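You operate a simulated robot arm through the tools that you are given. There is no shell and no other tool.

The job below is to be done with a simulated robot arm. You get a single attempt, and the scene is never put back.

## Task
Put things in order on the top of the oak table. At the end: the white towel stands on top of the grey tin pan; the black iron candle holder stands where the gold brass candle holder stood; the grey pewter vase stands where the white towel stood; the gold brass candle holder is on the cream coaster; whatever was shut is shut again. Leave all else as you found it, and nothing knocked over.
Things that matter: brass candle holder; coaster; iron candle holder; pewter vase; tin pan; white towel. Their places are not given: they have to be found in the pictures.

Only the result counts: the job must be done as asked and must still hold three seconds after the hand-in. Knocking over, shifting, dropping, spilling or breaking anything else fails it. Flat cloth is picked up by pressing the open fingertips on it (5 to 10 N) and closing them slowly along it; thin cloth reads only 2 to 8 mm in the jaws.

## Robot
A 7-joint arm with a two-finger parallel gripper, fixed in place. Base frame: the origin is at the foot of the arm, x ahead of it, y to its left, z up; the work surface is at about z = 750. Readings come in mm, rad, newtons and seconds.
With the tool pointing down near the work surface it reaches from about 200 to 680 mm from the base axis. Its first joint turns from -1.152 to 1.152 rad. Payload 2.4 kg.
The tool frame sits at the grasp point between the pads (the TCP): z along the fingers, y along the line on which they close. The tips reach 30 mm beyond it. The gripper opens to 94 mm. The fingers are 28 mm wide and 10 mm thick; the gripper's body (50 by 96 mm) begins 55 mm behind the TCP.
Orientation is told as [roll, pitch, yaw] about the base's x, y, z axes, in that order, counted from this pose: with the fingers straight down and closing along the base's y, the tool's x points along the base's -x, its y along +y and its z along -z.

## Interface
- The arm moves only by the tool nudge_tool. Its argument "deltas" is a list of rows, each a list of 2 entries, a list of its own where there are three numbers: the shift along the base's x, y, z in units of 50 mm (1.0 is 50 mm), then the turn, a rotation vector about the base's x, y, z in units of 8 degrees (1.0 is 8 degrees). In form: [[[dx, dy, dz], [ax, ay, az]], ...]. A call has 1 to 20 rows; each row shifts and turns the commanded pose from where the row before left it. "grip" is the finger opening in mm, from 0 to 94, set as the call begins (left out, the last holds). A call with a number of a shift or a turn outside -1 to 1 is refused whole. A row lasts 0.2 s, in which the tool goes at most 50 mm and 0.15 rad; a call with a longer step from one row to the next is refused whole, and so is a gripper value outside its range. A pose out of reach is approached as far as the arm can. The call stops where the force on the tool passes 40 N (or 10 N more than at its start, if that is more) or the arm is blocked; 0.2 s more then pass. Each finger travels about 153 mm/s and halts on what it meets, pressing with about 27 N; the grip force reading is that of the motor and also rises with nothing between the fingers. The clock runs only during rows and for 0.2 s after the last one: add rows that do not move to give the fingers time. The reply holds the time, the measured pose of the TCP, the force on the tool along the base axes, the opening and the grip force, in the units named above and with some noise, with the torque about the TCP (base axes, N m) and any sound that the robot's microphone picked up.
- Cameras (640 x 400 px; columns grow to the right, rows downward): "scene" is fixed at [35.8, 465.1, 1434.5]; the picture's right is [-0.84, -0.54, 0.00], its down [-0.35, 0.54, -0.77] and it looks along [0.42, -0.64, -0.64] (base axes); focal length 353 px, centre (320, 200). "wrist" rides on the gripper at [76, 14, -102] in the tool frame; the picture's right is [-0.18, 0.98, 0.00], its down [-0.75, -0.14, -0.64] and it looks along [-0.63, -0.12, 0.77] (tool axes); focal length 243 px, centre (320, 200).
- snapshot(camera): a new picture of that camera. The clock stands still meanwhile.
- locate(camera, pixels): there is no depth. For up to 12 entries [column, row, z] of the newest picture of that camera ("zoom" is the newest enlarged one), the place [x, y] in the base frame at which the ray of that pixel passes the height z, good to about 2 mm, but the place of the scene camera against the robot may be out by one fixed shift of up to 18 mm in any direction. The clock stands still meanwhile.
- inspect(camera, box): a new picture of the part [left, top, right, bottom] of that camera's present view, enlarged. The clock stands still meanwhile.
- close_job(): hands the job in; it is judged then, once.

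Leave the gripper open and the arm clear of the work at the hand-in unless told otherwise.

The tools are called after "Call:" by a JSON object that holds its "name" and its "arguments". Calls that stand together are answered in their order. nudge_tool: Moves the arm, as the interface text tells. Its arguments: {"type":"object","properties":{"deltas":{"type":"array","items":{"type":"array"}},"grip":{"type":"number"}},"required":["deltas"]} The other tools are called the same way: snapshot (camera) takes a picture; locate (camera, pixels) gives the place at which the rays of pixels pass given heights; inspect (camera, box) takes an enlarged picture of a part of a camera's view; close_job () hands the job in.

At the start:

```text
time: 0.0
tcp_pos: [373.1, -110.0, 982.9]
orientation: [-0.001, 0.0, -0.001]
wrist_force: [-0.2, 0.0, 0.6]
wrist_torque: [-0.01, 0.02, -0.02]
grip_width: 93.9
finger_force: 0.1
```

scene: 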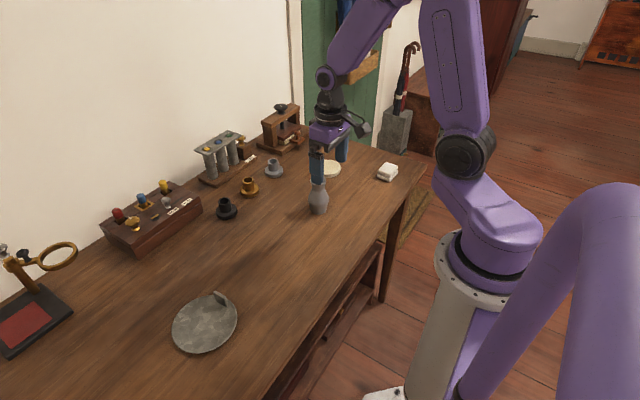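
wrist: 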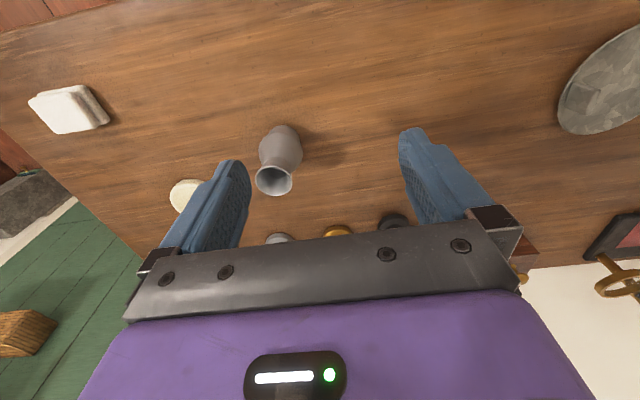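

I see the table with a tray of samples, three candle holders (black, gold, grey-blue), a grey vase, a cream coaster, a white folded towel and a grey pan. First I enlarge parts of the scene view to see details.

Call:
{"name": "inspect", "arguments": {"camera": "scene", "box": [190, 120, 430, 270]}}

Call:
{"name": "inspect", "arguments": {"camera": "scene", "box": [0, 170, 320, 370]}}

Call:
{"name": "snapshot", "arguments": {"camera": "wrist"}}

```text
2.67 times, centred on (310, 195) of scene
```

zoom: 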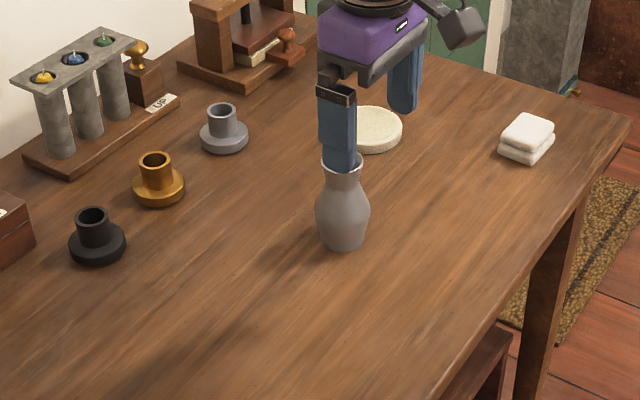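

```text
2.00 times, centred on (160, 270) of scene
```

zoom: 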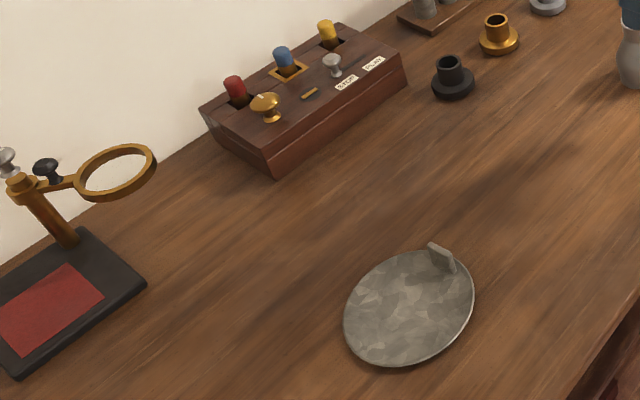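

```text
taken
```

wrist: 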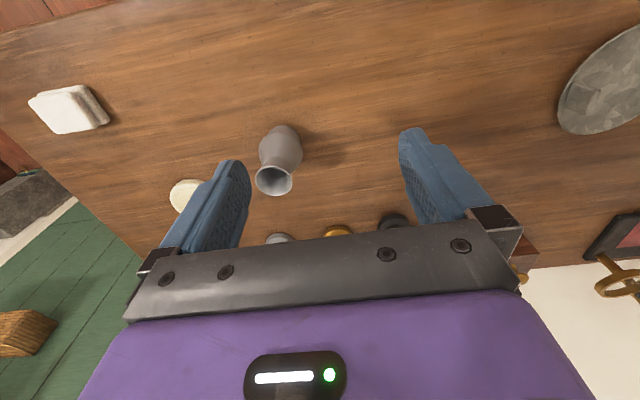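

I see the towel at wrist (68,110), vase (280,160), coaster (185,195), pan (605,90), partly hidden holders at the hand's edge. I work out first places from both cameras at table height.

Call:
{"name": "locate", "arguments": {"camera": "wrist", "pixels": [[68, 112, 750], [72, 112, 780], [283, 130, 750], [275, 182, 850], [183, 195, 755], [605, 90, 755], [338, 230, 750], [393, 220, 750], [278, 238, 750]]}}

Call:
{"name": "snapshot", "arguments": {"camera": "scene"}}

Call:
{"name": "locate", "arguments": {"camera": "scene", "pixels": [[388, 173, 765], [318, 211, 750], [318, 184, 850], [332, 169, 755], [205, 323, 755], [249, 191, 755], [226, 211, 755], [274, 171, 755], [218, 298, 770]]}}

```text
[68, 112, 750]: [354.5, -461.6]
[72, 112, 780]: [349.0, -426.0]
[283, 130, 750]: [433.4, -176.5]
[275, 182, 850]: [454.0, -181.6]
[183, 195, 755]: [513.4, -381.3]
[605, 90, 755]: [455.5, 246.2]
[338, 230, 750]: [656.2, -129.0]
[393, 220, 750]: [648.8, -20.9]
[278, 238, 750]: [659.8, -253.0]
```

```text
taken
```

scene: 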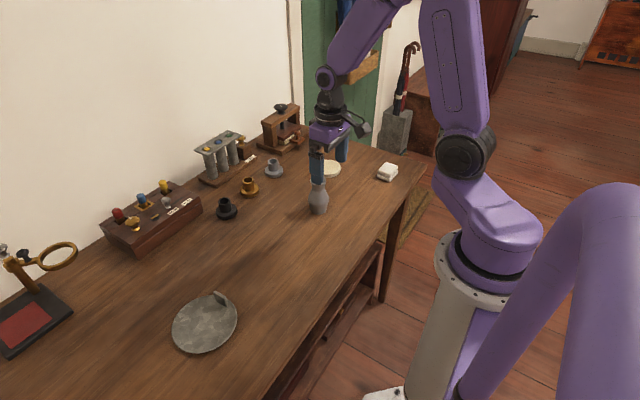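

```text
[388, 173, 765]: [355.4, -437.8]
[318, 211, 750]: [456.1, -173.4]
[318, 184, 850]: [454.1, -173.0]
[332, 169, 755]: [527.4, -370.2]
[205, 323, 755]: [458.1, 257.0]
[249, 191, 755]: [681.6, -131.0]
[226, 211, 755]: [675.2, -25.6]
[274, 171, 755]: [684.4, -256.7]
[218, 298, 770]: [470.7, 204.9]
```

The two cameras agree to about 15–20 mm (scene shift). To see the candle holders well with the wrist camera, I move the hand forward at height (nothing tall near there but the vase, far below the tips).

Call:
{"name": "nudge_tool", "arguments": {"deltas": [[[0.6, 0.2, 0], [0, 0, 0]], [[0.6, 0.2, 0], [0, 0, 0]], [[0.6, 0.2, 0], [0, 0, 0]], [[0.2, 0, 0], [0, 0, 0]]]}}

Call:
{"name": "snapshot", "arguments": {"camera": "wrist"}}

```text
time: 1.0
tcp_pos: [473.9, -78.3, 982.6]
orientation: [0.0, 0.001, 0.0]
wrist_force: [-0.7, 0.2, -0.1]
wrist_torque: [-0.04, -0.01, -0.03]
grip_width: 94.3
finger_force: 0.1
```

```text
taken
```

wrist: 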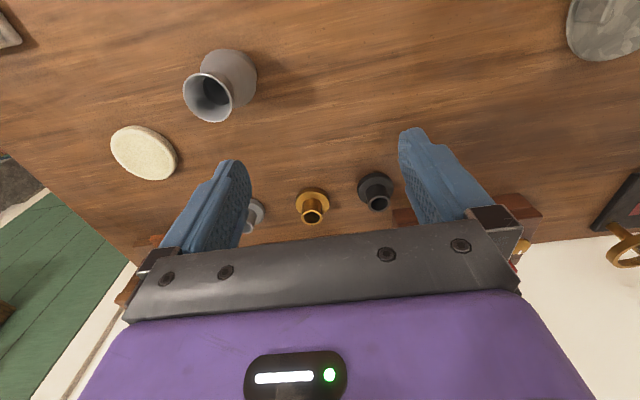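

The holders now show at wrist (312,203) brass and (376,190) iron; coaster at (144,152). I enlarge to measure them.

Call:
{"name": "inspect", "arguments": {"camera": "wrist", "box": [240, 150, 432, 270]}}

Call:
{"name": "inspect", "arguments": {"camera": "wrist", "box": [90, 30, 282, 150]}}

```text
3.33 times, centred on (336, 210) of wrist
```

zoom: 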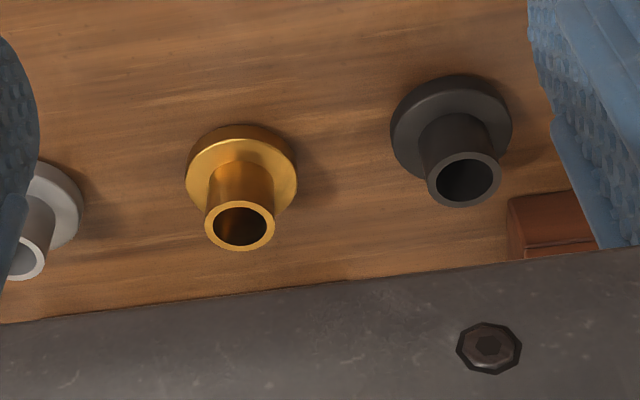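

```text
3.33 times, centred on (186, 90) of wrist
```

zoom: 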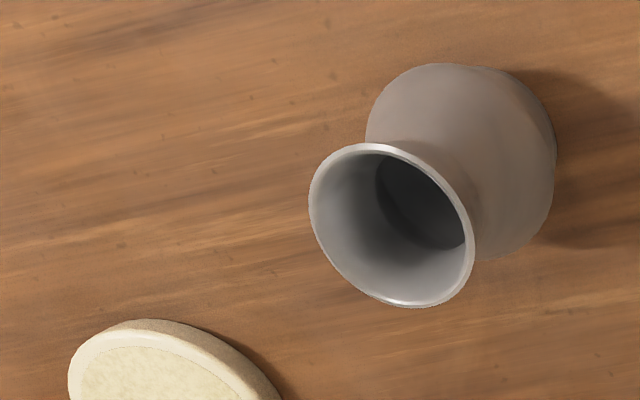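

Call:
{"name": "locate", "arguments": {"camera": "wrist", "pixels": [[312.6, 204, 760], [312, 217.5, 785], [312, 217.5, 795], [312, 217.5, 805], [375.8, 191.5, 760], [379.5, 204, 785], [379.5, 204, 795], [379.5, 204, 805], [144, 152, 757], [208, 97, 840], [208, 97, 860], [228, 78, 800]]}}

Call:
{"name": "inspect", "arguments": {"camera": "wrist", "box": [90, 30, 282, 150]}}

```text
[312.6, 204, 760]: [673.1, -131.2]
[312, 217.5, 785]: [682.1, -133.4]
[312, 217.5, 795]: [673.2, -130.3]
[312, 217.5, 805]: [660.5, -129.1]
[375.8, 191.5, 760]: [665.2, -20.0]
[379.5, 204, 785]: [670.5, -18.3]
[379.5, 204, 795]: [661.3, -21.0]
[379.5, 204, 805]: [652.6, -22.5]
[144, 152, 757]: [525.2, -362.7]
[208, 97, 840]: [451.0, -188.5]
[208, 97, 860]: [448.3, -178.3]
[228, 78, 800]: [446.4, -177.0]
```

```text
3.33 times, centred on (186, 90) of wrist
```

zoom: 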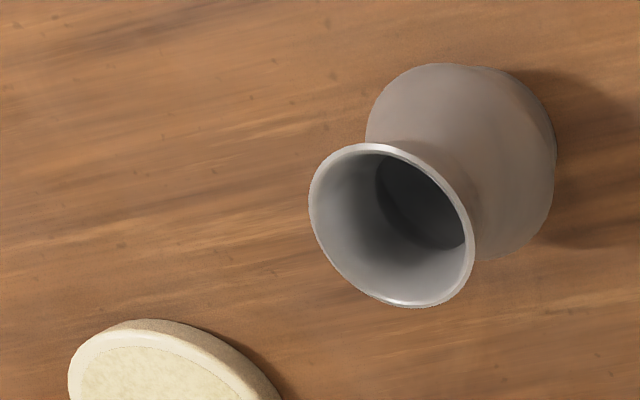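

Brass holder is at about (672,-131), iron at about (663,-20), socket tops at z≈795; vase rim at about z≈858 at (448,-179); coaster near (525,-362). Next I swing over toward the towel, turning the hand by -50°, to look at it.

Call:
{"name": "nudge_tool", "arguments": {"deltas": [[[-0.58, -0.629, 0], [0, 0, -0.893]], [[-0.58, -0.629, 0], [0, 0, -0.893]], [[-0.58, -0.629, 0], [0, 0, -0.893]], [[-0.58, -0.629, 0], [0, 0, -0.893]], [[-0.58, -0.629, 0], [0, 0, -0.893]], [[-0.58, -0.629, 0], [0, 0, -0.893]], [[-0.58, -0.629, 0], [0, 0, -0.893]], [[0, 0, 0], [0, 0, 0]]]}}

Call:
{"name": "snapshot", "arguments": {"camera": "wrist"}}

Call:
{"name": "inspect", "arguments": {"camera": "wrist", "box": [224, 80, 416, 200]}}

Call:
{"name": "inspect", "arguments": {"camera": "scene", "box": [290, 130, 434, 220]}}

```text
time: 2.8
tcp_pos: [271.1, -300.9, 980.2]
orientation: [0.0, 0.0, -0.873]
wrist_force: [-0.3, 0.0, 0.4]
wrist_torque: [0.01, 0.02, -0.02]
grip_width: 94.3
finger_force: 0.0
```

```text
taken
```

wrist: 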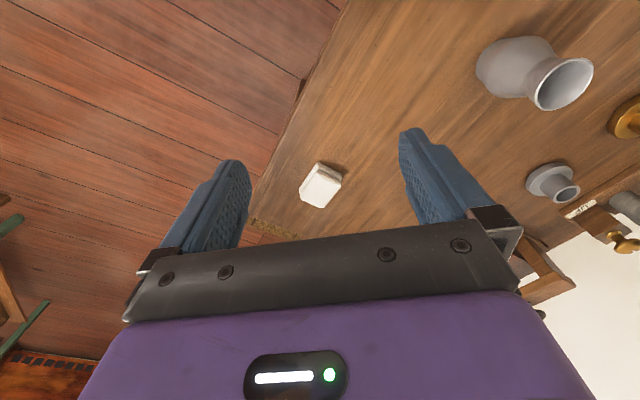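

```text
3.33 times, centred on (320, 140) of wrist
```

zoom: 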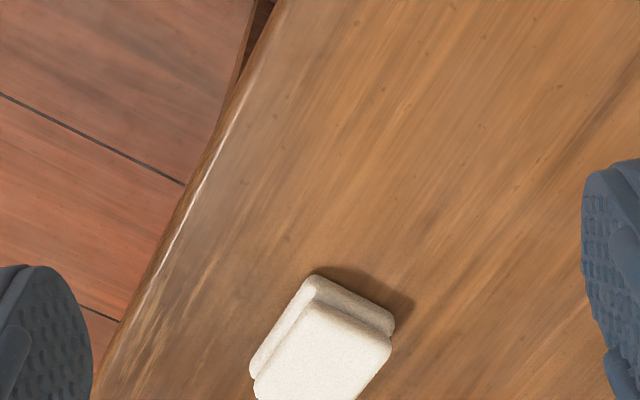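

```text
4.44 times, centred on (362, 175) of scene
```

zoom: 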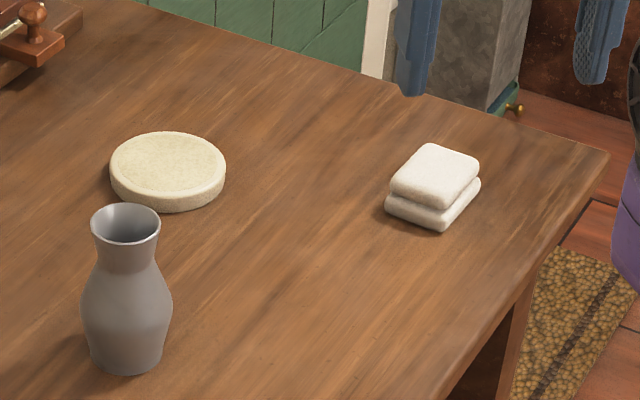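

Call:
{"name": "inspect", "arguments": {"camera": "wrist", "box": [272, 145, 368, 205]}}

```text
6.67 times, centred on (320, 175) of wrist
```

zoom: 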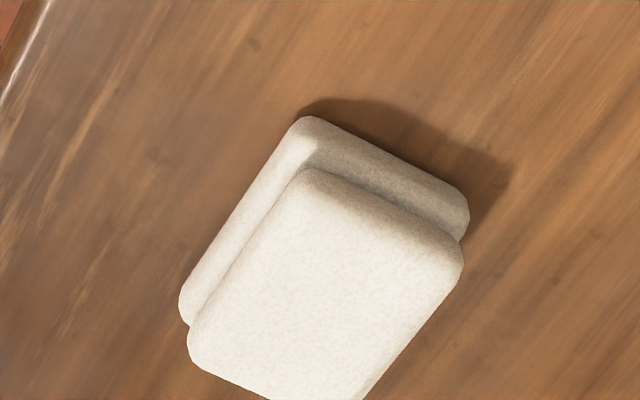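

Call:
{"name": "inspect", "arguments": {"camera": "wrist", "box": [272, 157, 368, 217]}}

```text
6.67 times, centred on (320, 187) of wrist
```

zoom: 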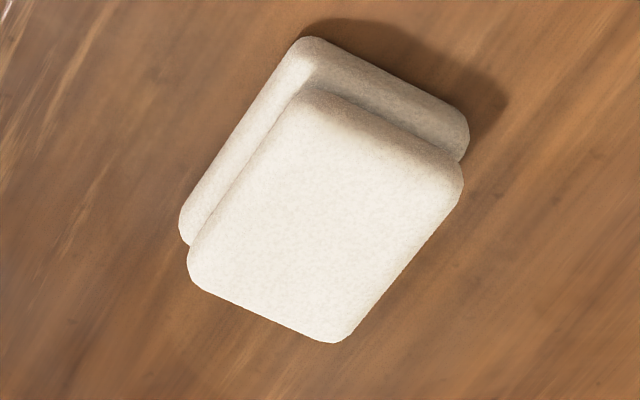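

Call:
{"name": "locate", "arguments": {"camera": "zoom", "pixels": [[305, 95, 776], [463, 178, 776], [345, 340, 776], [190, 270, 776], [310, 38, 762], [470, 130, 762], [180, 228, 762], [305, 95, 782], [463, 178, 782], [345, 340, 782], [190, 270, 782]]}}

```text
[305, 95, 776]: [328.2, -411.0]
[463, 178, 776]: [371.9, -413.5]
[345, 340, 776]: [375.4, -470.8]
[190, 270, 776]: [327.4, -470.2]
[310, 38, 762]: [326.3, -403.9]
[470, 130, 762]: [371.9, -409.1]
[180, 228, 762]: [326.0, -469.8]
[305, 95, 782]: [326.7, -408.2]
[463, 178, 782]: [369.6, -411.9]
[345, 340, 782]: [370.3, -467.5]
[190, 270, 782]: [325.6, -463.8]
```

The towel lies square to the base axes: x about 326–373, y about -468 to -406, centre near (350,-437), two layers about 28 mm high. Before gripping, I swing over to see the pan with the wrist camera.

Call:
{"name": "nudge_tool", "arguments": {"deltas": [[[0.056, 0.916, 0], [0, 0, 0.886]], [[0.056, 0.916, 0], [0, 0, 0.886]], [[0.056, 0.916, 0], [0, 0, 0.886]], [[0.056, 0.916, 0], [0, 0, 0.886]], [[0.056, 0.916, 0], [0, 0, 0.886]], [[0.056, 0.916, 0], [0, 0, 0.886]], [[0.056, 0.916, 0], [0, 0, 0.886]], [[0.056, 0.916, 0], [0, 0, 0.886]], [[0.056, 0.916, 0], [0, 0, 0.886]], [[0.056, 0.916, 0], [0, 0, 0.886]], [[0.056, 0.916, 0], [0, 0, 0.886]], [[0, 0, 0], [0, 0, 0]]]}}

Call:
{"name": "snapshot", "arguments": {"camera": "wrist"}}

Call:
{"name": "inspect", "arguments": {"camera": "wrist", "box": [240, 110, 432, 230]}}

Call:
{"name": "inspect", "arguments": {"camera": "scene", "box": [150, 270, 278, 350]}}

```text
time: 5.4
tcp_pos: [302.9, 202.8, 982.3]
orientation: [0.001, 0.001, 0.49]
wrist_force: [0.3, 0.6, -0.6]
wrist_torque: [-0.03, 0.0, -0.05]
grip_width: 94.2
finger_force: 0.2
```

```text
taken
```

wrist: 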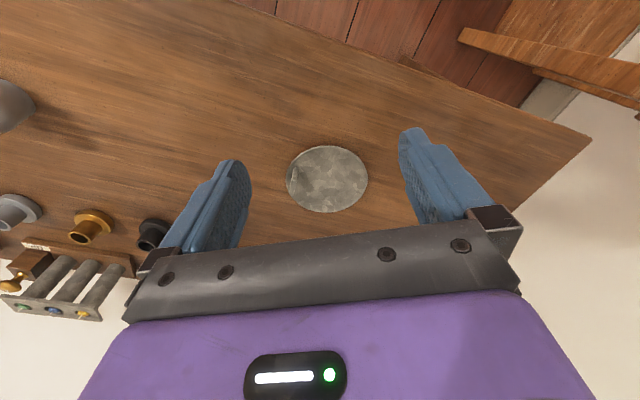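

```text
3.33 times, centred on (336, 170) of wrist
```

zoom: 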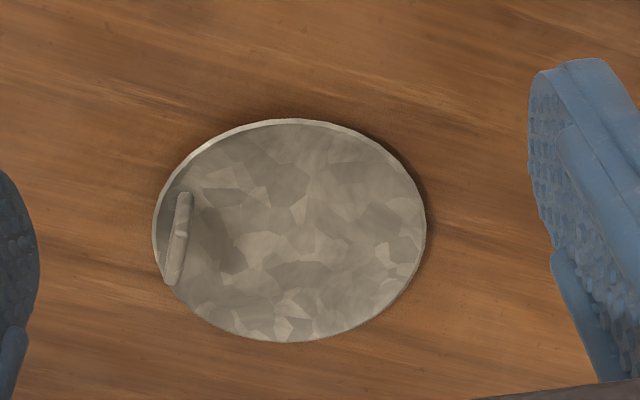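

```text
5.00 times, centred on (214, 310) of scene
```

zoom: 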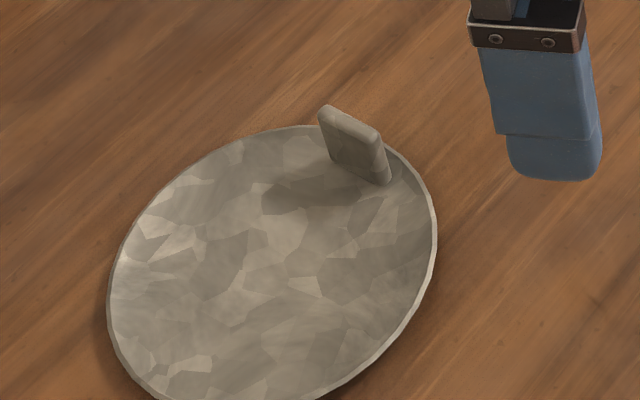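

The pan is a thin flat disc with an upright tab at its -y side. I locate its rim and tab from the wrist picture.

Call:
{"name": "locate", "arguments": {"camera": "wrist", "pixels": [[326.7, 179.6, 755], [285.6, 180.5, 755], [368, 179.6, 755], [327.6, 145.7, 755], [327, 212.6, 755], [326.7, 179.6, 765], [295.5, 168, 775], [291.5, 194, 775], [295.5, 168, 760], [291.5, 194, 760]]}}

Call:
{"name": "locate", "arguments": {"camera": "zoom", "pixels": [[109, 290, 755], [437, 220, 755], [310, 126, 755], [389, 185, 757], [323, 155, 757], [325, 107, 780], [380, 140, 780]]}}

```text
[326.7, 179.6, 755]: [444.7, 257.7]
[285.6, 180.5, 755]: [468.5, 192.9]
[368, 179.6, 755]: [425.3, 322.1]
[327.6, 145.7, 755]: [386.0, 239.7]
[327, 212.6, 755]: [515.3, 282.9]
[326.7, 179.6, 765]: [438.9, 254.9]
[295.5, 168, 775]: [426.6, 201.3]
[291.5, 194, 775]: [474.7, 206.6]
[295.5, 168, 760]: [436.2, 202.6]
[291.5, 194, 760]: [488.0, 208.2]
```

```text
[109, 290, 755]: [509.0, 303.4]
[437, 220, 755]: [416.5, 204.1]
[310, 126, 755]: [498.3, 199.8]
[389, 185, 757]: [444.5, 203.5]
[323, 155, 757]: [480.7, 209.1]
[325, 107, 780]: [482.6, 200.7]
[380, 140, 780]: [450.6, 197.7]
```

Pan centre is about (449,259), radius about 68, tab at y≈205. Towel target: about (449,266). Now I swing back above the towel with the hand straight (yaw 0, closing along y).

Call:
{"name": "nudge_tool", "arguments": {"deltas": [[[0.067, -0.914, 0], [0, 0, -0.25]], [[0.067, -0.914, 0], [0, 0, -0.25]], [[0.067, -0.914, 0], [0, 0, -0.25]], [[0.067, -0.914, 0], [0, 0, -0.25]], [[0.067, -0.914, 0], [0, 0, -0.25]], [[0.067, -0.914, 0], [0, 0, -0.25]], [[0.067, -0.914, 0], [0, 0, -0.25]], [[0.067, -0.914, 0], [0, 0, -0.25]], [[0.067, -0.914, 0], [0, 0, -0.25]], [[0.067, -0.914, 0], [0, 0, -0.25]], [[0.067, -0.914, 0], [0, 0, -0.25]], [[0.067, -0.914, 0], [0, 0, -0.25]], [[0.067, -0.914, 0], [0, 0, -0.25]], [[0.067, -0.914, 0], [0, 0, -0.25]], [[0, 0, 0], [0, 0, 0]]]}}

Call:
{"name": "snapshot", "arguments": {"camera": "wrist"}}

```text
time: 8.6
tcp_pos: [348.4, -434.9, 982.4]
orientation: [0.002, 0.0, 0.0]
wrist_force: [-0.7, -0.5, 0.4]
wrist_torque: [0.0, 0.0, -0.02]
grip_width: 94.0
finger_force: 0.2
```

```text
taken
```

wrist: 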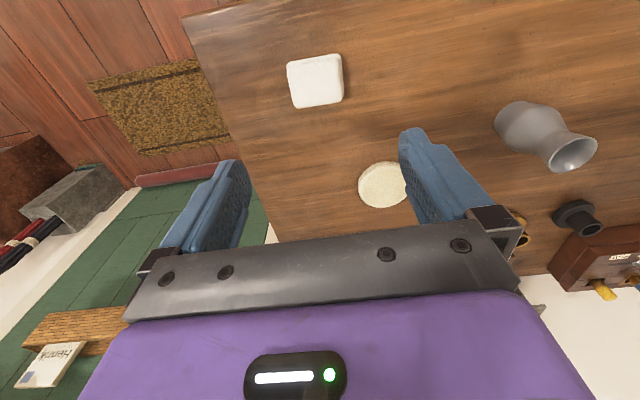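

The hand stands above the towel; the towel shows at wrist (316,80), coaster at (383,185). I enlarge the towel for fine placing.

Call:
{"name": "inspect", "arguments": {"camera": "wrist", "box": [350, 145, 446, 205]}}

Call:
{"name": "inspect", "arguments": {"camera": "wrist", "box": [268, 50, 364, 110]}}

```text
6.67 times, centred on (398, 175) of wrist
```

zoom: 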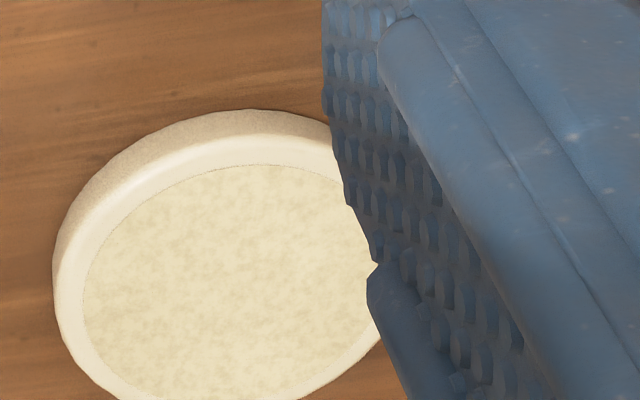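

```text
6.67 times, centred on (316, 80) of wrist
```

zoom: 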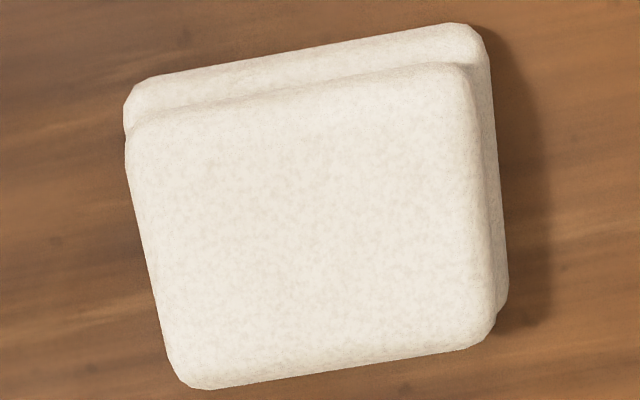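

Call:
{"name": "locate", "arguments": {"camera": "zoom", "pixels": [[130, 130, 776], [472, 72, 776], [490, 338, 776], [180, 385, 776], [130, 95, 762], [480, 35, 762], [505, 305, 762], [310, 230, 776], [310, 230, 782], [330, 30, 762]]}}

Call:
{"name": "locate", "arguments": {"camera": "wrist", "pixels": [[363, 195, 763], [384, 170, 763], [374, 205, 763], [376.5, 173, 763]]}}

```text
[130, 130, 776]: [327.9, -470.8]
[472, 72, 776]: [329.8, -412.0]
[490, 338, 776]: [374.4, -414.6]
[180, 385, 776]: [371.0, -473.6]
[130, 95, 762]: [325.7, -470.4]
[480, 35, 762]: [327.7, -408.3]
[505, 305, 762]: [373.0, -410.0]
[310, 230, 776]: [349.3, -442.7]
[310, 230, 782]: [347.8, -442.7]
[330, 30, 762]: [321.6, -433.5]
```

```text
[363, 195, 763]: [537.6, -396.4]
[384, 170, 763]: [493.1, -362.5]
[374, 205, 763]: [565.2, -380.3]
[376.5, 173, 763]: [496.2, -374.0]
```

Towel centre is about (350,-440), turned about -2.3°. I shift slightly, turn by -2.3° and lower to z≈788 with the jaws fully open, fingers straddling it along y.

Call:
{"name": "nudge_tool", "arguments": {"deltas": [[[0.03, -0.1, 0], [0, 0, -0.29]], [[0, 0, -0.9], [0, 0, 0]], [[0, 0, -0.9], [0, 0, 0]], [[0, 0, -0.9], [0, 0, 0]], [[0, 0, -0.9], [0, 0, 0]], [[0, 0, -0.28], [0, 0, 0]], [[0, 0, 0], [0, 0, 0]]], "grip": 94}}

Call:
{"name": "snapshot", "arguments": {"camera": "scene"}}

Call:
{"name": "inspect", "arguments": {"camera": "scene", "box": [320, 120, 448, 200]}}

Call:
{"name": "snapshot", "arguments": {"camera": "wrist"}}

```text
time: 10.2
tcp_pos: [351.1, -440.7, 789.5]
orientation: [0.001, 0.002, -0.04]
wrist_force: [0.2, 0.0, -0.2]
wrist_torque: [-0.01, -0.02, 0.01]
grip_width: 94.0
finger_force: 0.1
```

```text
taken
```

scene: 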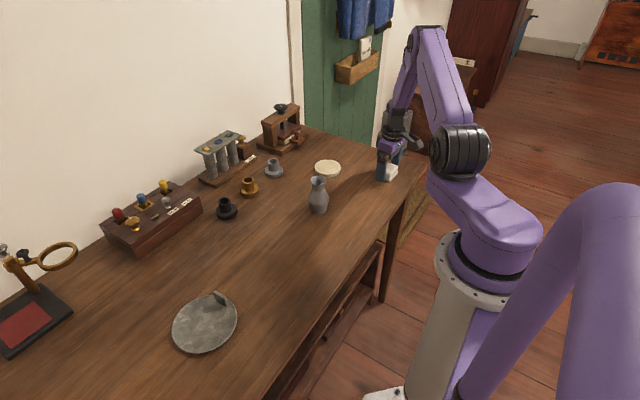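

```text
5.00 times, centred on (384, 160) of scene
```

zoom: 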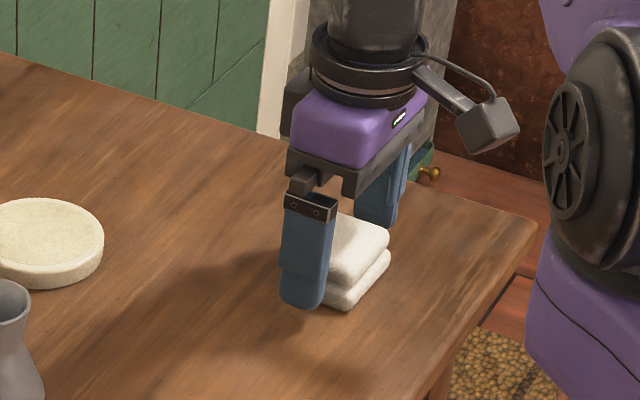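

```text
taken
```

wrist: 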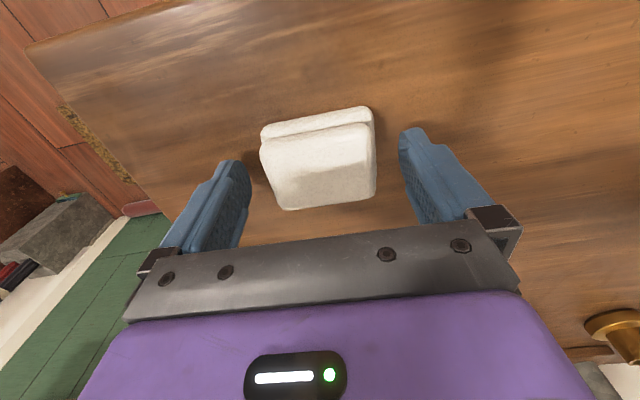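

The fingers straddle the towel without touching. I check the towel's edges against the hand once more.

Call:
{"name": "locate", "arguments": {"camera": "wrist", "pixels": [[262, 147, 776], [278, 205, 776], [371, 125, 776], [376, 192, 776], [262, 130, 762], [372, 108, 762]]}}

```text
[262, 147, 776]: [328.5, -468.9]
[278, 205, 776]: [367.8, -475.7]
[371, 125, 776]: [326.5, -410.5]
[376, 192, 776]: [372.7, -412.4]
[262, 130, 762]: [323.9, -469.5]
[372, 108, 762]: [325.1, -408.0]
```

The hand is centred on the towel. I lower 5 mm more and close slowly on it.

Call:
{"name": "nudge_tool", "arguments": {"deltas": [[[0, 0, -0.1], [0, 0, 0]], [[0, 0, 0], [0, 0, 0]]], "grip": 76}}

Call:
{"name": "nudge_tool", "arguments": {"deltas": [[[0, 0, 0], [0, 0, 0]], [[0, 0, 0], [0, 0, 0]], [[0, 0, 0], [0, 0, 0]]], "grip": 30}}

```text
time: 10.8
tcp_pos: [352.0, -441.6, 784.7]
orientation: [0.0, 0.0, -0.039]
wrist_force: [0.0, -0.4, -0.1]
wrist_torque: [-0.03, 0.01, 0.03]
grip_width: 76.1
finger_force: 0.1
```

```text
time: 11.6
tcp_pos: [351.1, -441.1, 784.4]
orientation: [-0.001, 0.001, -0.041]
wrist_force: [0.6, -0.6, -0.2]
wrist_torque: [0.01, 0.03, 0.02]
grip_width: 69.6
finger_force: 26.1
```

The fingers stopped at 69.6 mm with 26 N; I expected about 62. I check with the picture before lifting.

Call:
{"name": "snapshot", "arguments": {"camera": "wrist"}}

Call:
{"name": "inspect", "arguments": {"camera": "scene", "box": [352, 135, 448, 195]}}

```text
taken
```

wrist: 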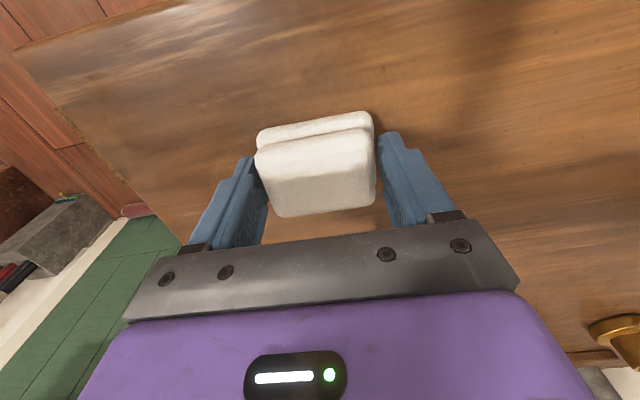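

```text
6.67 times, centred on (400, 165) of scene
```

zoom: 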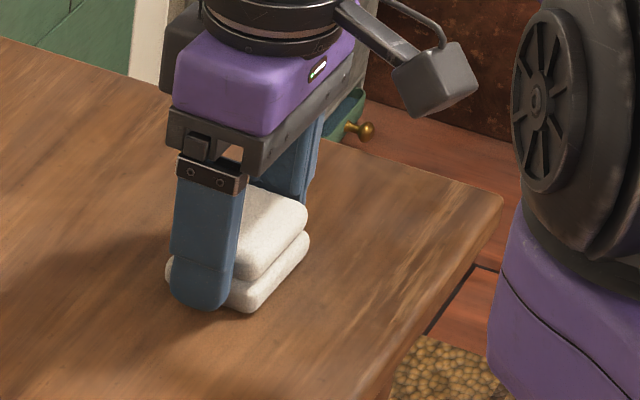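

The towel is held snugly between both fingers. I lift it gently 50 mm and look.

Call:
{"name": "nudge_tool", "arguments": {"deltas": [[[0, 0, 0.2], [0, 0, 0]], [[0, 0, 0.4], [0, 0, 0]], [[0, 0, 0.4], [0, 0, 0]], [[0, 0, 0], [0, 0, 0]]]}}

Call:
{"name": "snapshot", "arguments": {"camera": "wrist"}}

Call:
{"name": "inspect", "arguments": {"camera": "scene", "box": [352, 115, 448, 175]}}

```text
time: 12.6
tcp_pos: [350.7, -440.8, 832.7]
orientation: [-0.001, 0.001, -0.04]
wrist_force: [0.2, -1.2, -0.9]
wrist_torque: [0.02, -0.03, 0.0]
grip_width: 69.6
finger_force: 26.8
```

```text
taken
```

wrist: 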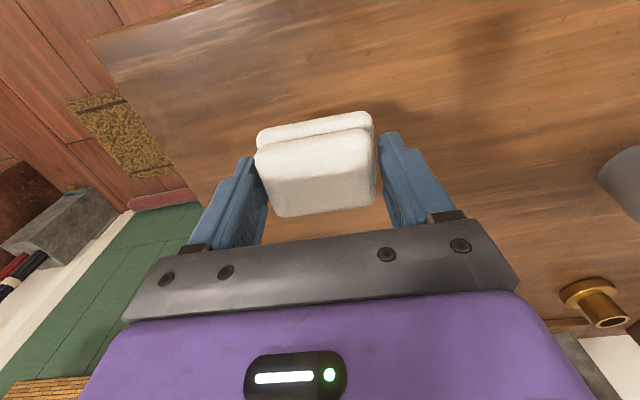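

```text
6.67 times, centred on (400, 145) of scene
```

zoom: 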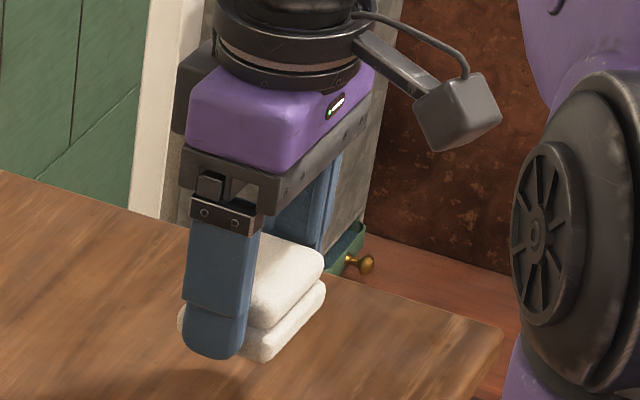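

The towel is held cleanly and lifts as one block. I raise it to z≈940 and carry it over to above the pan (449,266).

Call:
{"name": "nudge_tool", "arguments": {"deltas": [[[0, 0, 0.72], [0, 0, 0]], [[0, 0, 0.72], [0, 0, 0]], [[0, 0, 0.72], [0, 0, 0]], [[0.12, 0.6, 0], [0, 0, 0]], [[0.123, 0.902, 0], [0, 0, 0]], [[0.123, 0.902, 0], [0, 0, 0]], [[0.123, 0.902, 0], [0, 0, 0]], [[0.123, 0.902, 0], [0, 0, 0]], [[0.123, 0.902, 0], [0, 0, 0]], [[0.123, 0.902, 0], [0, 0, 0]], [[0.123, 0.902, 0], [0, 0, 0]], [[0.123, 0.902, 0], [0, 0, 0]], [[0.123, 0.902, 0], [0, 0, 0]], [[0.123, 0.902, 0], [0, 0, 0]], [[0.123, 0.902, 0], [0, 0, 0]], [[0.123, 0.902, 0], [0, 0, 0]], [[0.123, 0.902, 0], [0, 0, 0]], [[0.123, 0.902, 0], [0, 0, 0]], [[0.123, 0.902, 0], [0, 0, 0]], [[0, 0, 0], [0, 0, 0]]]}}

Call:
{"name": "snapshot", "arguments": {"camera": "wrist"}}

Call:
{"name": "snapshot", "arguments": {"camera": "scene"}}

```text
time: 16.8
tcp_pos: [450.7, 265.7, 940.2]
orientation: [0.0, 0.0, -0.042]
wrist_force: [0.9, -0.1, -1.1]
wrist_torque: [-0.04, 0.03, -0.02]
grip_width: 69.2
finger_force: 27.1
```

```text
taken
```

wrist: 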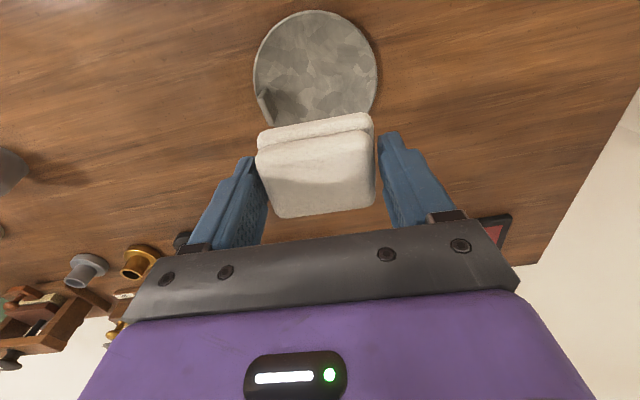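

```text
taken
```

scene: 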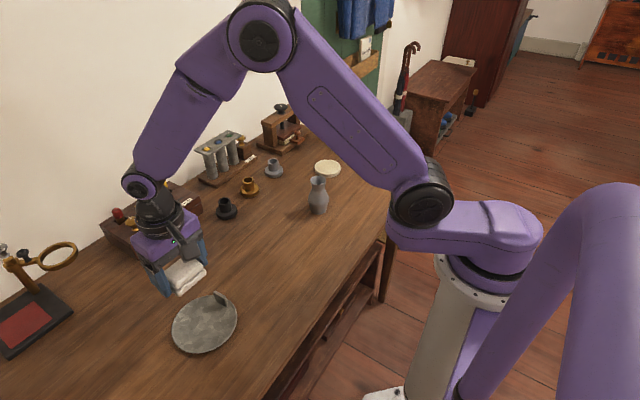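

I check the pan rim and tab from this new wrist view before lowering.

Call:
{"name": "locate", "arguments": {"camera": "wrist", "pixels": [[253, 75, 754], [378, 72, 754], [320, 10, 754], [258, 92, 780], [272, 90, 780], [258, 92, 760]]}}

Call:
{"name": "inspect", "arguments": {"camera": "wrist", "box": [240, 0, 400, 100]}}

```text
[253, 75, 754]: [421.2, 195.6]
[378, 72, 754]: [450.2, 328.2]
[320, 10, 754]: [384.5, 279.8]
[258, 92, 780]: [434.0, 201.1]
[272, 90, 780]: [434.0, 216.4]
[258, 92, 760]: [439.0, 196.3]
```

```text
4.00 times, centred on (320, 50) of wrist
```

zoom: 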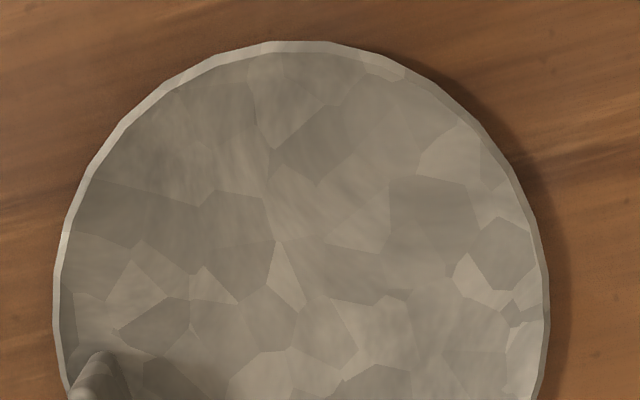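

Pan centre confirmed near (449,260). I aim for (449,268), keeping clear of the tab, and lower to z≈797.

Call:
{"name": "nudge_tool", "arguments": {"deltas": [[[-0.03, 0.05, -0.4], [0, 0, 0]], [[0, 0, -0.7], [0, 0, 0]], [[0, 0, -0.7], [0, 0, 0]], [[0, 0, -0.6], [0, 0, 0]], [[0, 0, -0.46], [0, 0, 0]], [[0, 0, 0], [0, 0, 0]]]}}

Call:
{"name": "inspect", "arguments": {"camera": "scene", "box": [130, 250, 290, 350]}}

Call:
{"name": "snapshot", "arguments": {"camera": "wrist"}}

```text
time: 18.2
tcp_pos: [450.3, 267.1, 798.2]
orientation: [0.0, 0.001, -0.039]
wrist_force: [-0.3, 0.2, -1.0]
wrist_torque: [-0.03, -0.04, -0.01]
grip_width: 69.5
finger_force: 26.7
```

```text
4.00 times, centred on (210, 300) of scene
```

zoom: 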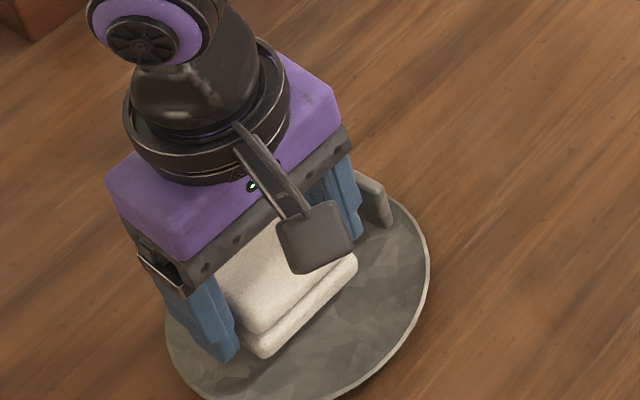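

```text
taken
```

wrist: 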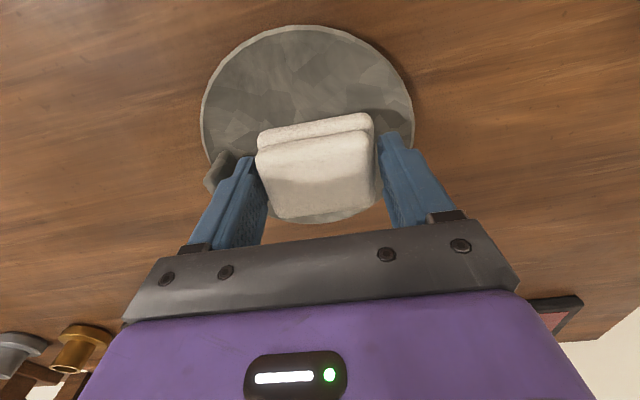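

The -y finger is fairly near the tab; I enlarge there to judge the gap.

Call:
{"name": "inspect", "arguments": {"camera": "wrist", "box": [180, 120, 308, 200]}}

Call:
{"name": "inspect", "arguments": {"camera": "scene", "box": [198, 280, 262, 320]}}

```text
5.00 times, centred on (244, 160) of wrist
```

zoom: 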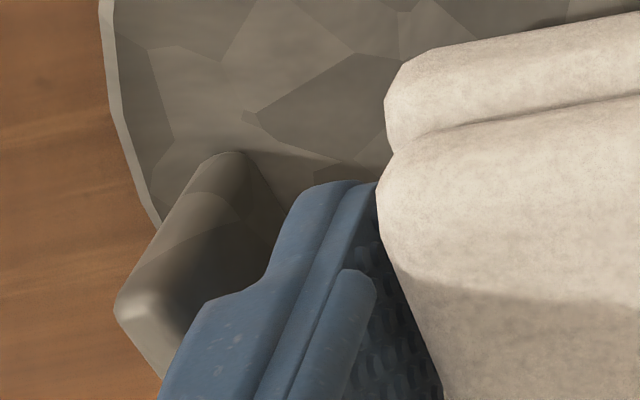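

```text
10.00 times, centred on (230, 300) of scene
```

zoom: 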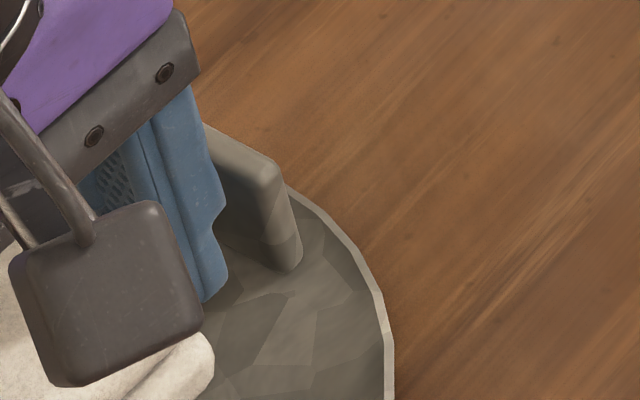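

There is a gap of roughly 8–10 mm. I shift 4 mm further from the tab (+y) and lower 6 mm, reading force.

Call:
{"name": "nudge_tool", "arguments": {"deltas": [[[0, 0.08, 0], [0, 0, 0]], [[0, 0, -0.12], [0, 0, 0]], [[0, 0, 0], [0, 0, 0]]]}}

Call:
{"name": "nudge_tool", "arguments": {"deltas": [[[0, 0, -0.04], [0, 0, 0]], [[0, 0, 0], [0, 0, 0]]]}}

```text
time: 19.0
tcp_pos: [448.9, 272.5, 792.9]
orientation: [0.001, 0.0, -0.038]
wrist_force: [-0.5, 0.1, -0.6]
wrist_torque: [0.02, -0.02, 0.02]
grip_width: 69.6
finger_force: 26.7
```

```text
time: 19.6
tcp_pos: [448.3, 271.0, 791.0]
orientation: [0.001, 0.0, -0.042]
wrist_force: [-0.9, 0.2, -0.4]
wrist_torque: [0.01, -0.01, -0.03]
grip_width: 69.8
finger_force: 27.1
```

No contact yet (z 791). I keep lowering in 2 mm steps.

Call:
{"name": "nudge_tool", "arguments": {"deltas": [[[0, 0, -0.03], [0, 0, 0]], [[0, 0, 0], [0, 0, 0]]]}}

Call:
{"name": "nudge_tool", "arguments": {"deltas": [[[0, 0, -0.03], [0, 0, 0]], [[0, 0, 0], [0, 0, 0]]]}}

```text
time: 20.2
tcp_pos: [448.3, 271.0, 788.1]
orientation: [0.001, -0.002, -0.04]
wrist_force: [-0.6, 0.4, 0.2]
wrist_torque: [-0.01, 0.04, 0.01]
grip_width: 69.5
finger_force: 27.2
```

```text
time: 20.8
tcp_pos: [449.0, 272.3, 787.9]
orientation: [0.0, -0.001, -0.039]
wrist_force: [-6.6, -2.2, 28.1]
wrist_torque: [-0.1, 0.23, 0.06]
grip_width: 69.4
finger_force: 26.7
```

Contact: 28 N at z 787.9, the towel rests on the pan. I ease up 1 mm, then open a little (to 80) so the fingers stay clear of the tab.

Call:
{"name": "nudge_tool", "arguments": {"deltas": [[[0, 0, 0.02], [0, 0, 0]], [[0, 0, 0], [0, 0, 0]]]}}

Call:
{"name": "nudge_tool", "arguments": {"deltas": [[[0, 0, 0], [0, 0, 0]], [[0, 0, 0], [0, 0, 0]]], "grip": 80}}

Call:
{"name": "snapshot", "arguments": {"camera": "wrist"}}

```text
time: 21.4
tcp_pos: [448.3, 271.8, 788.9]
orientation: [0.002, -0.003, -0.038]
wrist_force: [1.1, 2.8, 11.1]
wrist_torque: [0.08, 0.01, 0.01]
grip_width: 69.4
finger_force: 27.0
```

```text
time: 22.0
tcp_pos: [447.2, 271.3, 788.6]
orientation: [-0.001, -0.001, -0.039]
wrist_force: [-0.3, 0.4, -0.2]
wrist_torque: [0.02, -0.05, -0.01]
grip_width: 79.8
finger_force: 0.1
```

```text
taken
```

wrist: 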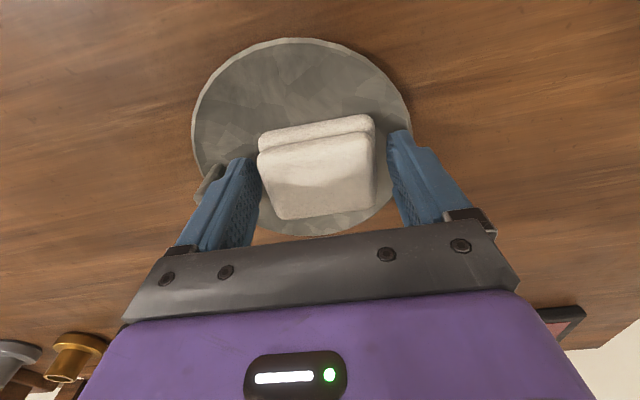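

The towel rests on the pan, both fingers free. I lift straight up.

Call:
{"name": "nudge_tool", "arguments": {"deltas": [[[0, 0, 0.2], [0, 0, 0]], [[0, 0, 0.5], [0, 0, 0]], [[0, 0, 0.8], [0, 0, 0]], [[0, 0, 0.9], [0, 0, 0]], [[0, 0, 0.9], [0, 0, 0]], [[0, 0, 0], [0, 0, 0]]]}}

Call:
{"name": "snapshot", "arguments": {"camera": "scene"}}

Call:
{"name": "snapshot", "arguments": {"camera": "wrist"}}

Call:
{"name": "inspect", "arguments": {"camera": "scene", "box": [150, 260, 278, 360]}}

```text
time: 23.4
tcp_pos: [449.2, 272.2, 954.6]
orientation: [0.0, 0.0, -0.04]
wrist_force: [-0.1, 1.0, 0.5]
wrist_torque: [-0.02, 0.02, 0.0]
grip_width: 79.8
finger_force: 0.0
```

```text
taken
```

scene: 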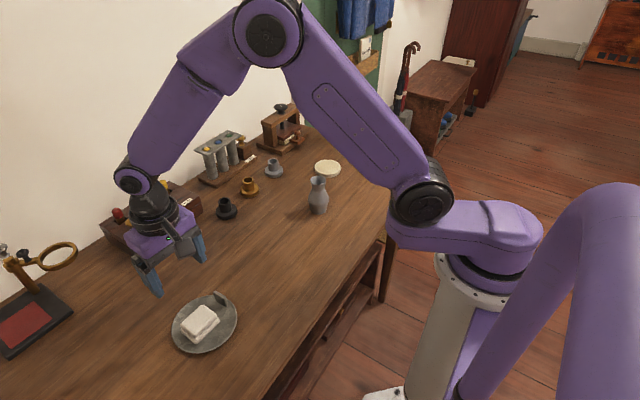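

```text
taken
```

wrist: 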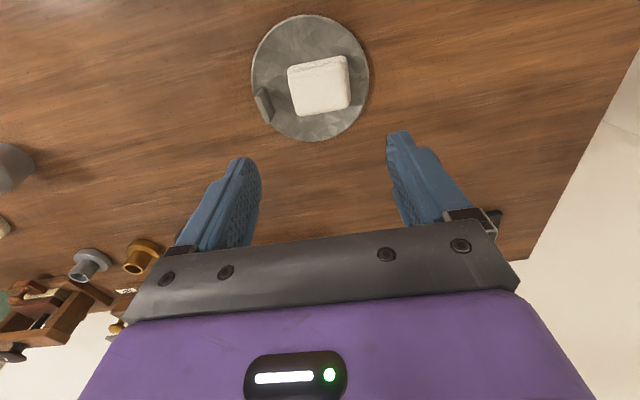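

```text
4.00 times, centred on (214, 310) of scene
```

zoom: 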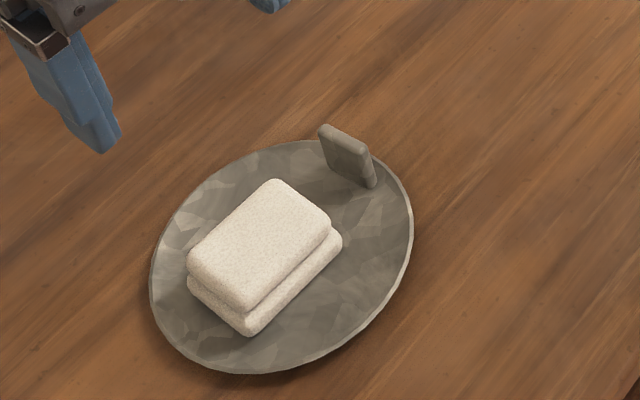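

The towel lies well on the pan and the pan hasn't moved. Next the vase: I move to a viewing spot over it, opening the jaws to 94.

Call:
{"name": "nudge_tool", "arguments": {"deltas": [[[-0.278, -0.844, 0.06], [0, 0, 0.029]], [[-0.278, -0.844, 0.06], [0, 0, 0.029]], [[-0.278, -0.844, 0.06], [0, 0, 0.029]], [[-0.278, -0.844, 0.06], [0, 0, 0.029]], [[-0.278, -0.844, 0.06], [0, 0, 0.029]], [[-0.278, -0.844, 0.06], [0, 0, 0.029]], [[-0.278, -0.844, 0.06], [0, 0, 0.029]], [[-0.278, -0.844, 0.06], [0, 0, 0.029]], [[-0.278, -0.844, 0.06], [0, 0, 0.029]], [[-0.278, -0.844, 0.06], [0, 0, 0.029]], [[0, 0, 0], [0, 0, 0]]], "grip": 94}}

Call:
{"name": "snapshot", "arguments": {"camera": "wrist"}}

Call:
{"name": "inspect", "arguments": {"camera": "wrist", "box": [240, 140, 400, 240]}}

```text
time: 25.8
tcp_pos: [308.2, -150.9, 983.6]
orientation: [0.0, 0.0, 0.002]
wrist_force: [0.3, 0.0, 0.3]
wrist_torque: [0.01, 0.02, 0.0]
grip_width: 94.3
finger_force: 0.1
```

```text
taken
```

wrist: 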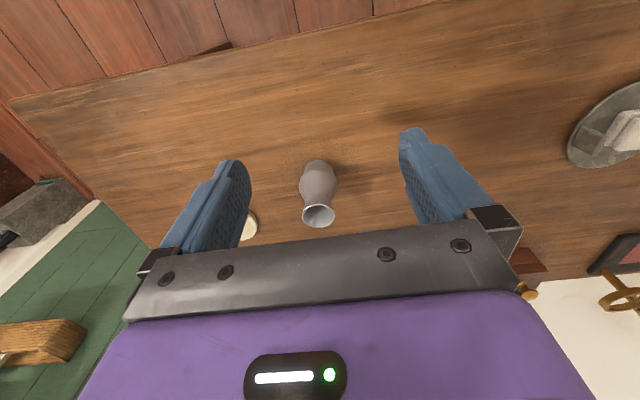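

```text
4.00 times, centred on (320, 190) of wrist
```

zoom: 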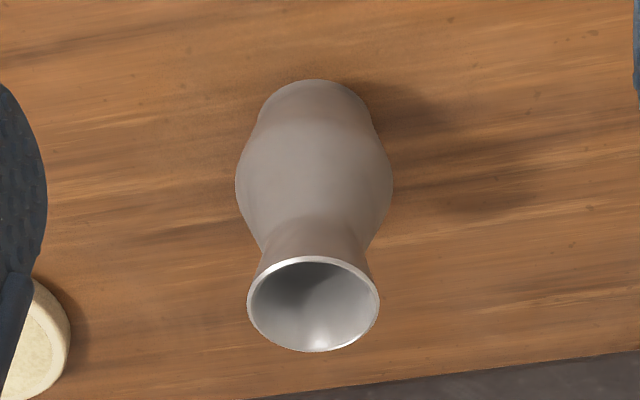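

Call:
{"name": "locate", "arguments": {"camera": "zoom", "pixels": [[313, 304, 850], [313, 304, 855], [313, 304, 860], [247, 305, 857], [379, 305, 857], [235, 185, 795], [392, 185, 795], [315, 80, 750], [258, 115, 752], [372, 115, 752]]}}

```text
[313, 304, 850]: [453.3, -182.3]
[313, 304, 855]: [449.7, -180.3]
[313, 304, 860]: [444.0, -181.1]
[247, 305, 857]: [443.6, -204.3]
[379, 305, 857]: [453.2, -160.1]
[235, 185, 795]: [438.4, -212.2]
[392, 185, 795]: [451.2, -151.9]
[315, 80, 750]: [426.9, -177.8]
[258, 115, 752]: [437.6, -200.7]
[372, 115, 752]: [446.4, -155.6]
```

Vase centre is about (449,-181), rim z≈857, widest body about 60 mm at z≈797. I move above it and lower to z≈885 to check centring.

Call:
{"name": "nudge_tool", "arguments": {"deltas": [[[0.704, -0.15, 0], [0, 0, 0]], [[0.704, -0.15, 0], [0, 0, 0]], [[0.704, -0.15, 0], [0, 0, 0]], [[0.704, -0.15, 0], [0, 0, 0]], [[0, 0, -0.7], [0, 0, 0]], [[0, 0, -0.7], [0, 0, 0]], [[0, 0, -0.56], [0, 0, 0]], [[0, 0, 0], [0, 0, 0]]]}}

Call:
{"name": "snapshot", "arguments": {"camera": "wrist"}}

Call:
{"name": "inspect", "arguments": {"camera": "scene", "box": [256, 140, 384, 220]}}

```text
time: 27.6
tcp_pos: [450.8, -180.0, 886.3]
orientation: [-0.002, 0.001, 0.001]
wrist_force: [-0.2, -0.1, 0.2]
wrist_torque: [-0.01, 0.02, 0.01]
grip_width: 94.0
finger_force: 0.1
```

```text
taken
```

wrist: 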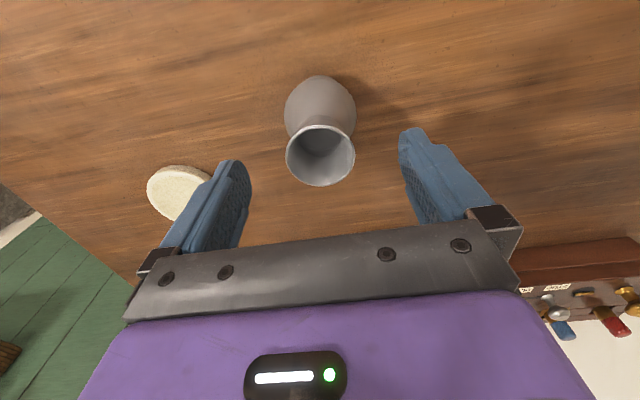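

```text
5.00 times, centred on (320, 180) of scene
```

zoom: 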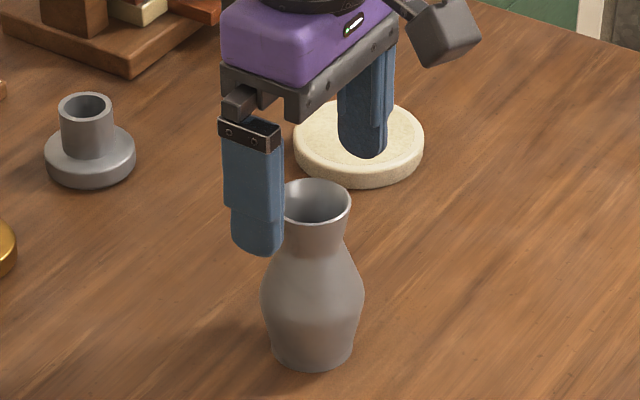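

Call:
{"name": "locate", "arguments": {"camera": "wrist", "pixels": [[320, 155, 857], [286, 155, 857], [354, 155, 857], [285, 108, 795], [356, 108, 795], [320, 76, 770]]}}

```text
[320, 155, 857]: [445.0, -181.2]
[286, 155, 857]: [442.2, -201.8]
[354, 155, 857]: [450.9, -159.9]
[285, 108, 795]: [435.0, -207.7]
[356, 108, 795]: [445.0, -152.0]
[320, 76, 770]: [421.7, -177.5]
```

The vase centre is about (447.5,-181). I shift -3 mm in x and lower to z≈812, then close.

Call:
{"name": "nudge_tool", "arguments": {"deltas": [[[-0.06, -0.02, 0], [0, 0, 0]], [[0, 0, -0.5], [0, 0, 0]], [[0, 0, -0.5], [0, 0, 0]], [[0, 0, -0.48], [0, 0, 0]], [[0, 0, 0], [0, 0, 0]]]}}

Call:
{"name": "inspect", "arguments": {"camera": "scene", "box": [256, 140, 384, 220]}}

Call:
{"name": "snapshot", "arguments": {"camera": "wrist"}}

```text
time: 28.8
tcp_pos: [447.5, -181.3, 811.8]
orientation: [0.0, 0.0, 0.0]
wrist_force: [0.5, -0.2, 0.3]
wrist_torque: [-0.01, 0.01, 0.0]
grip_width: 94.3
finger_force: 0.0
```

```text
5.00 times, centred on (320, 180) of scene
```

zoom: 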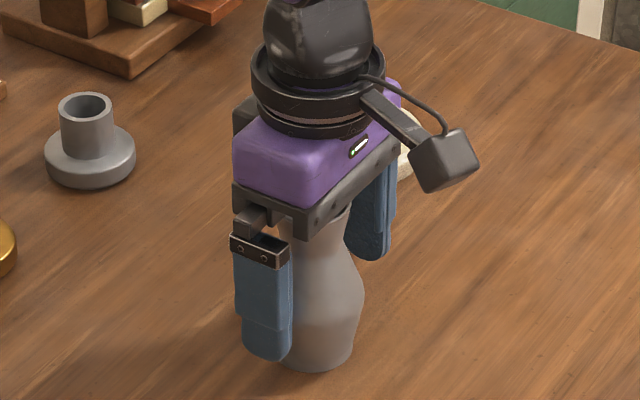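

```text
taken
```

wrist: 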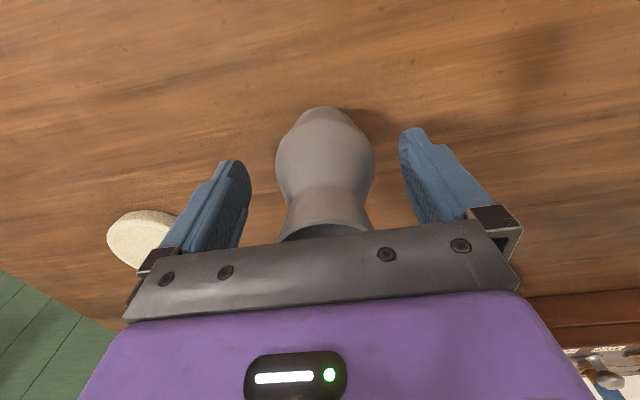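

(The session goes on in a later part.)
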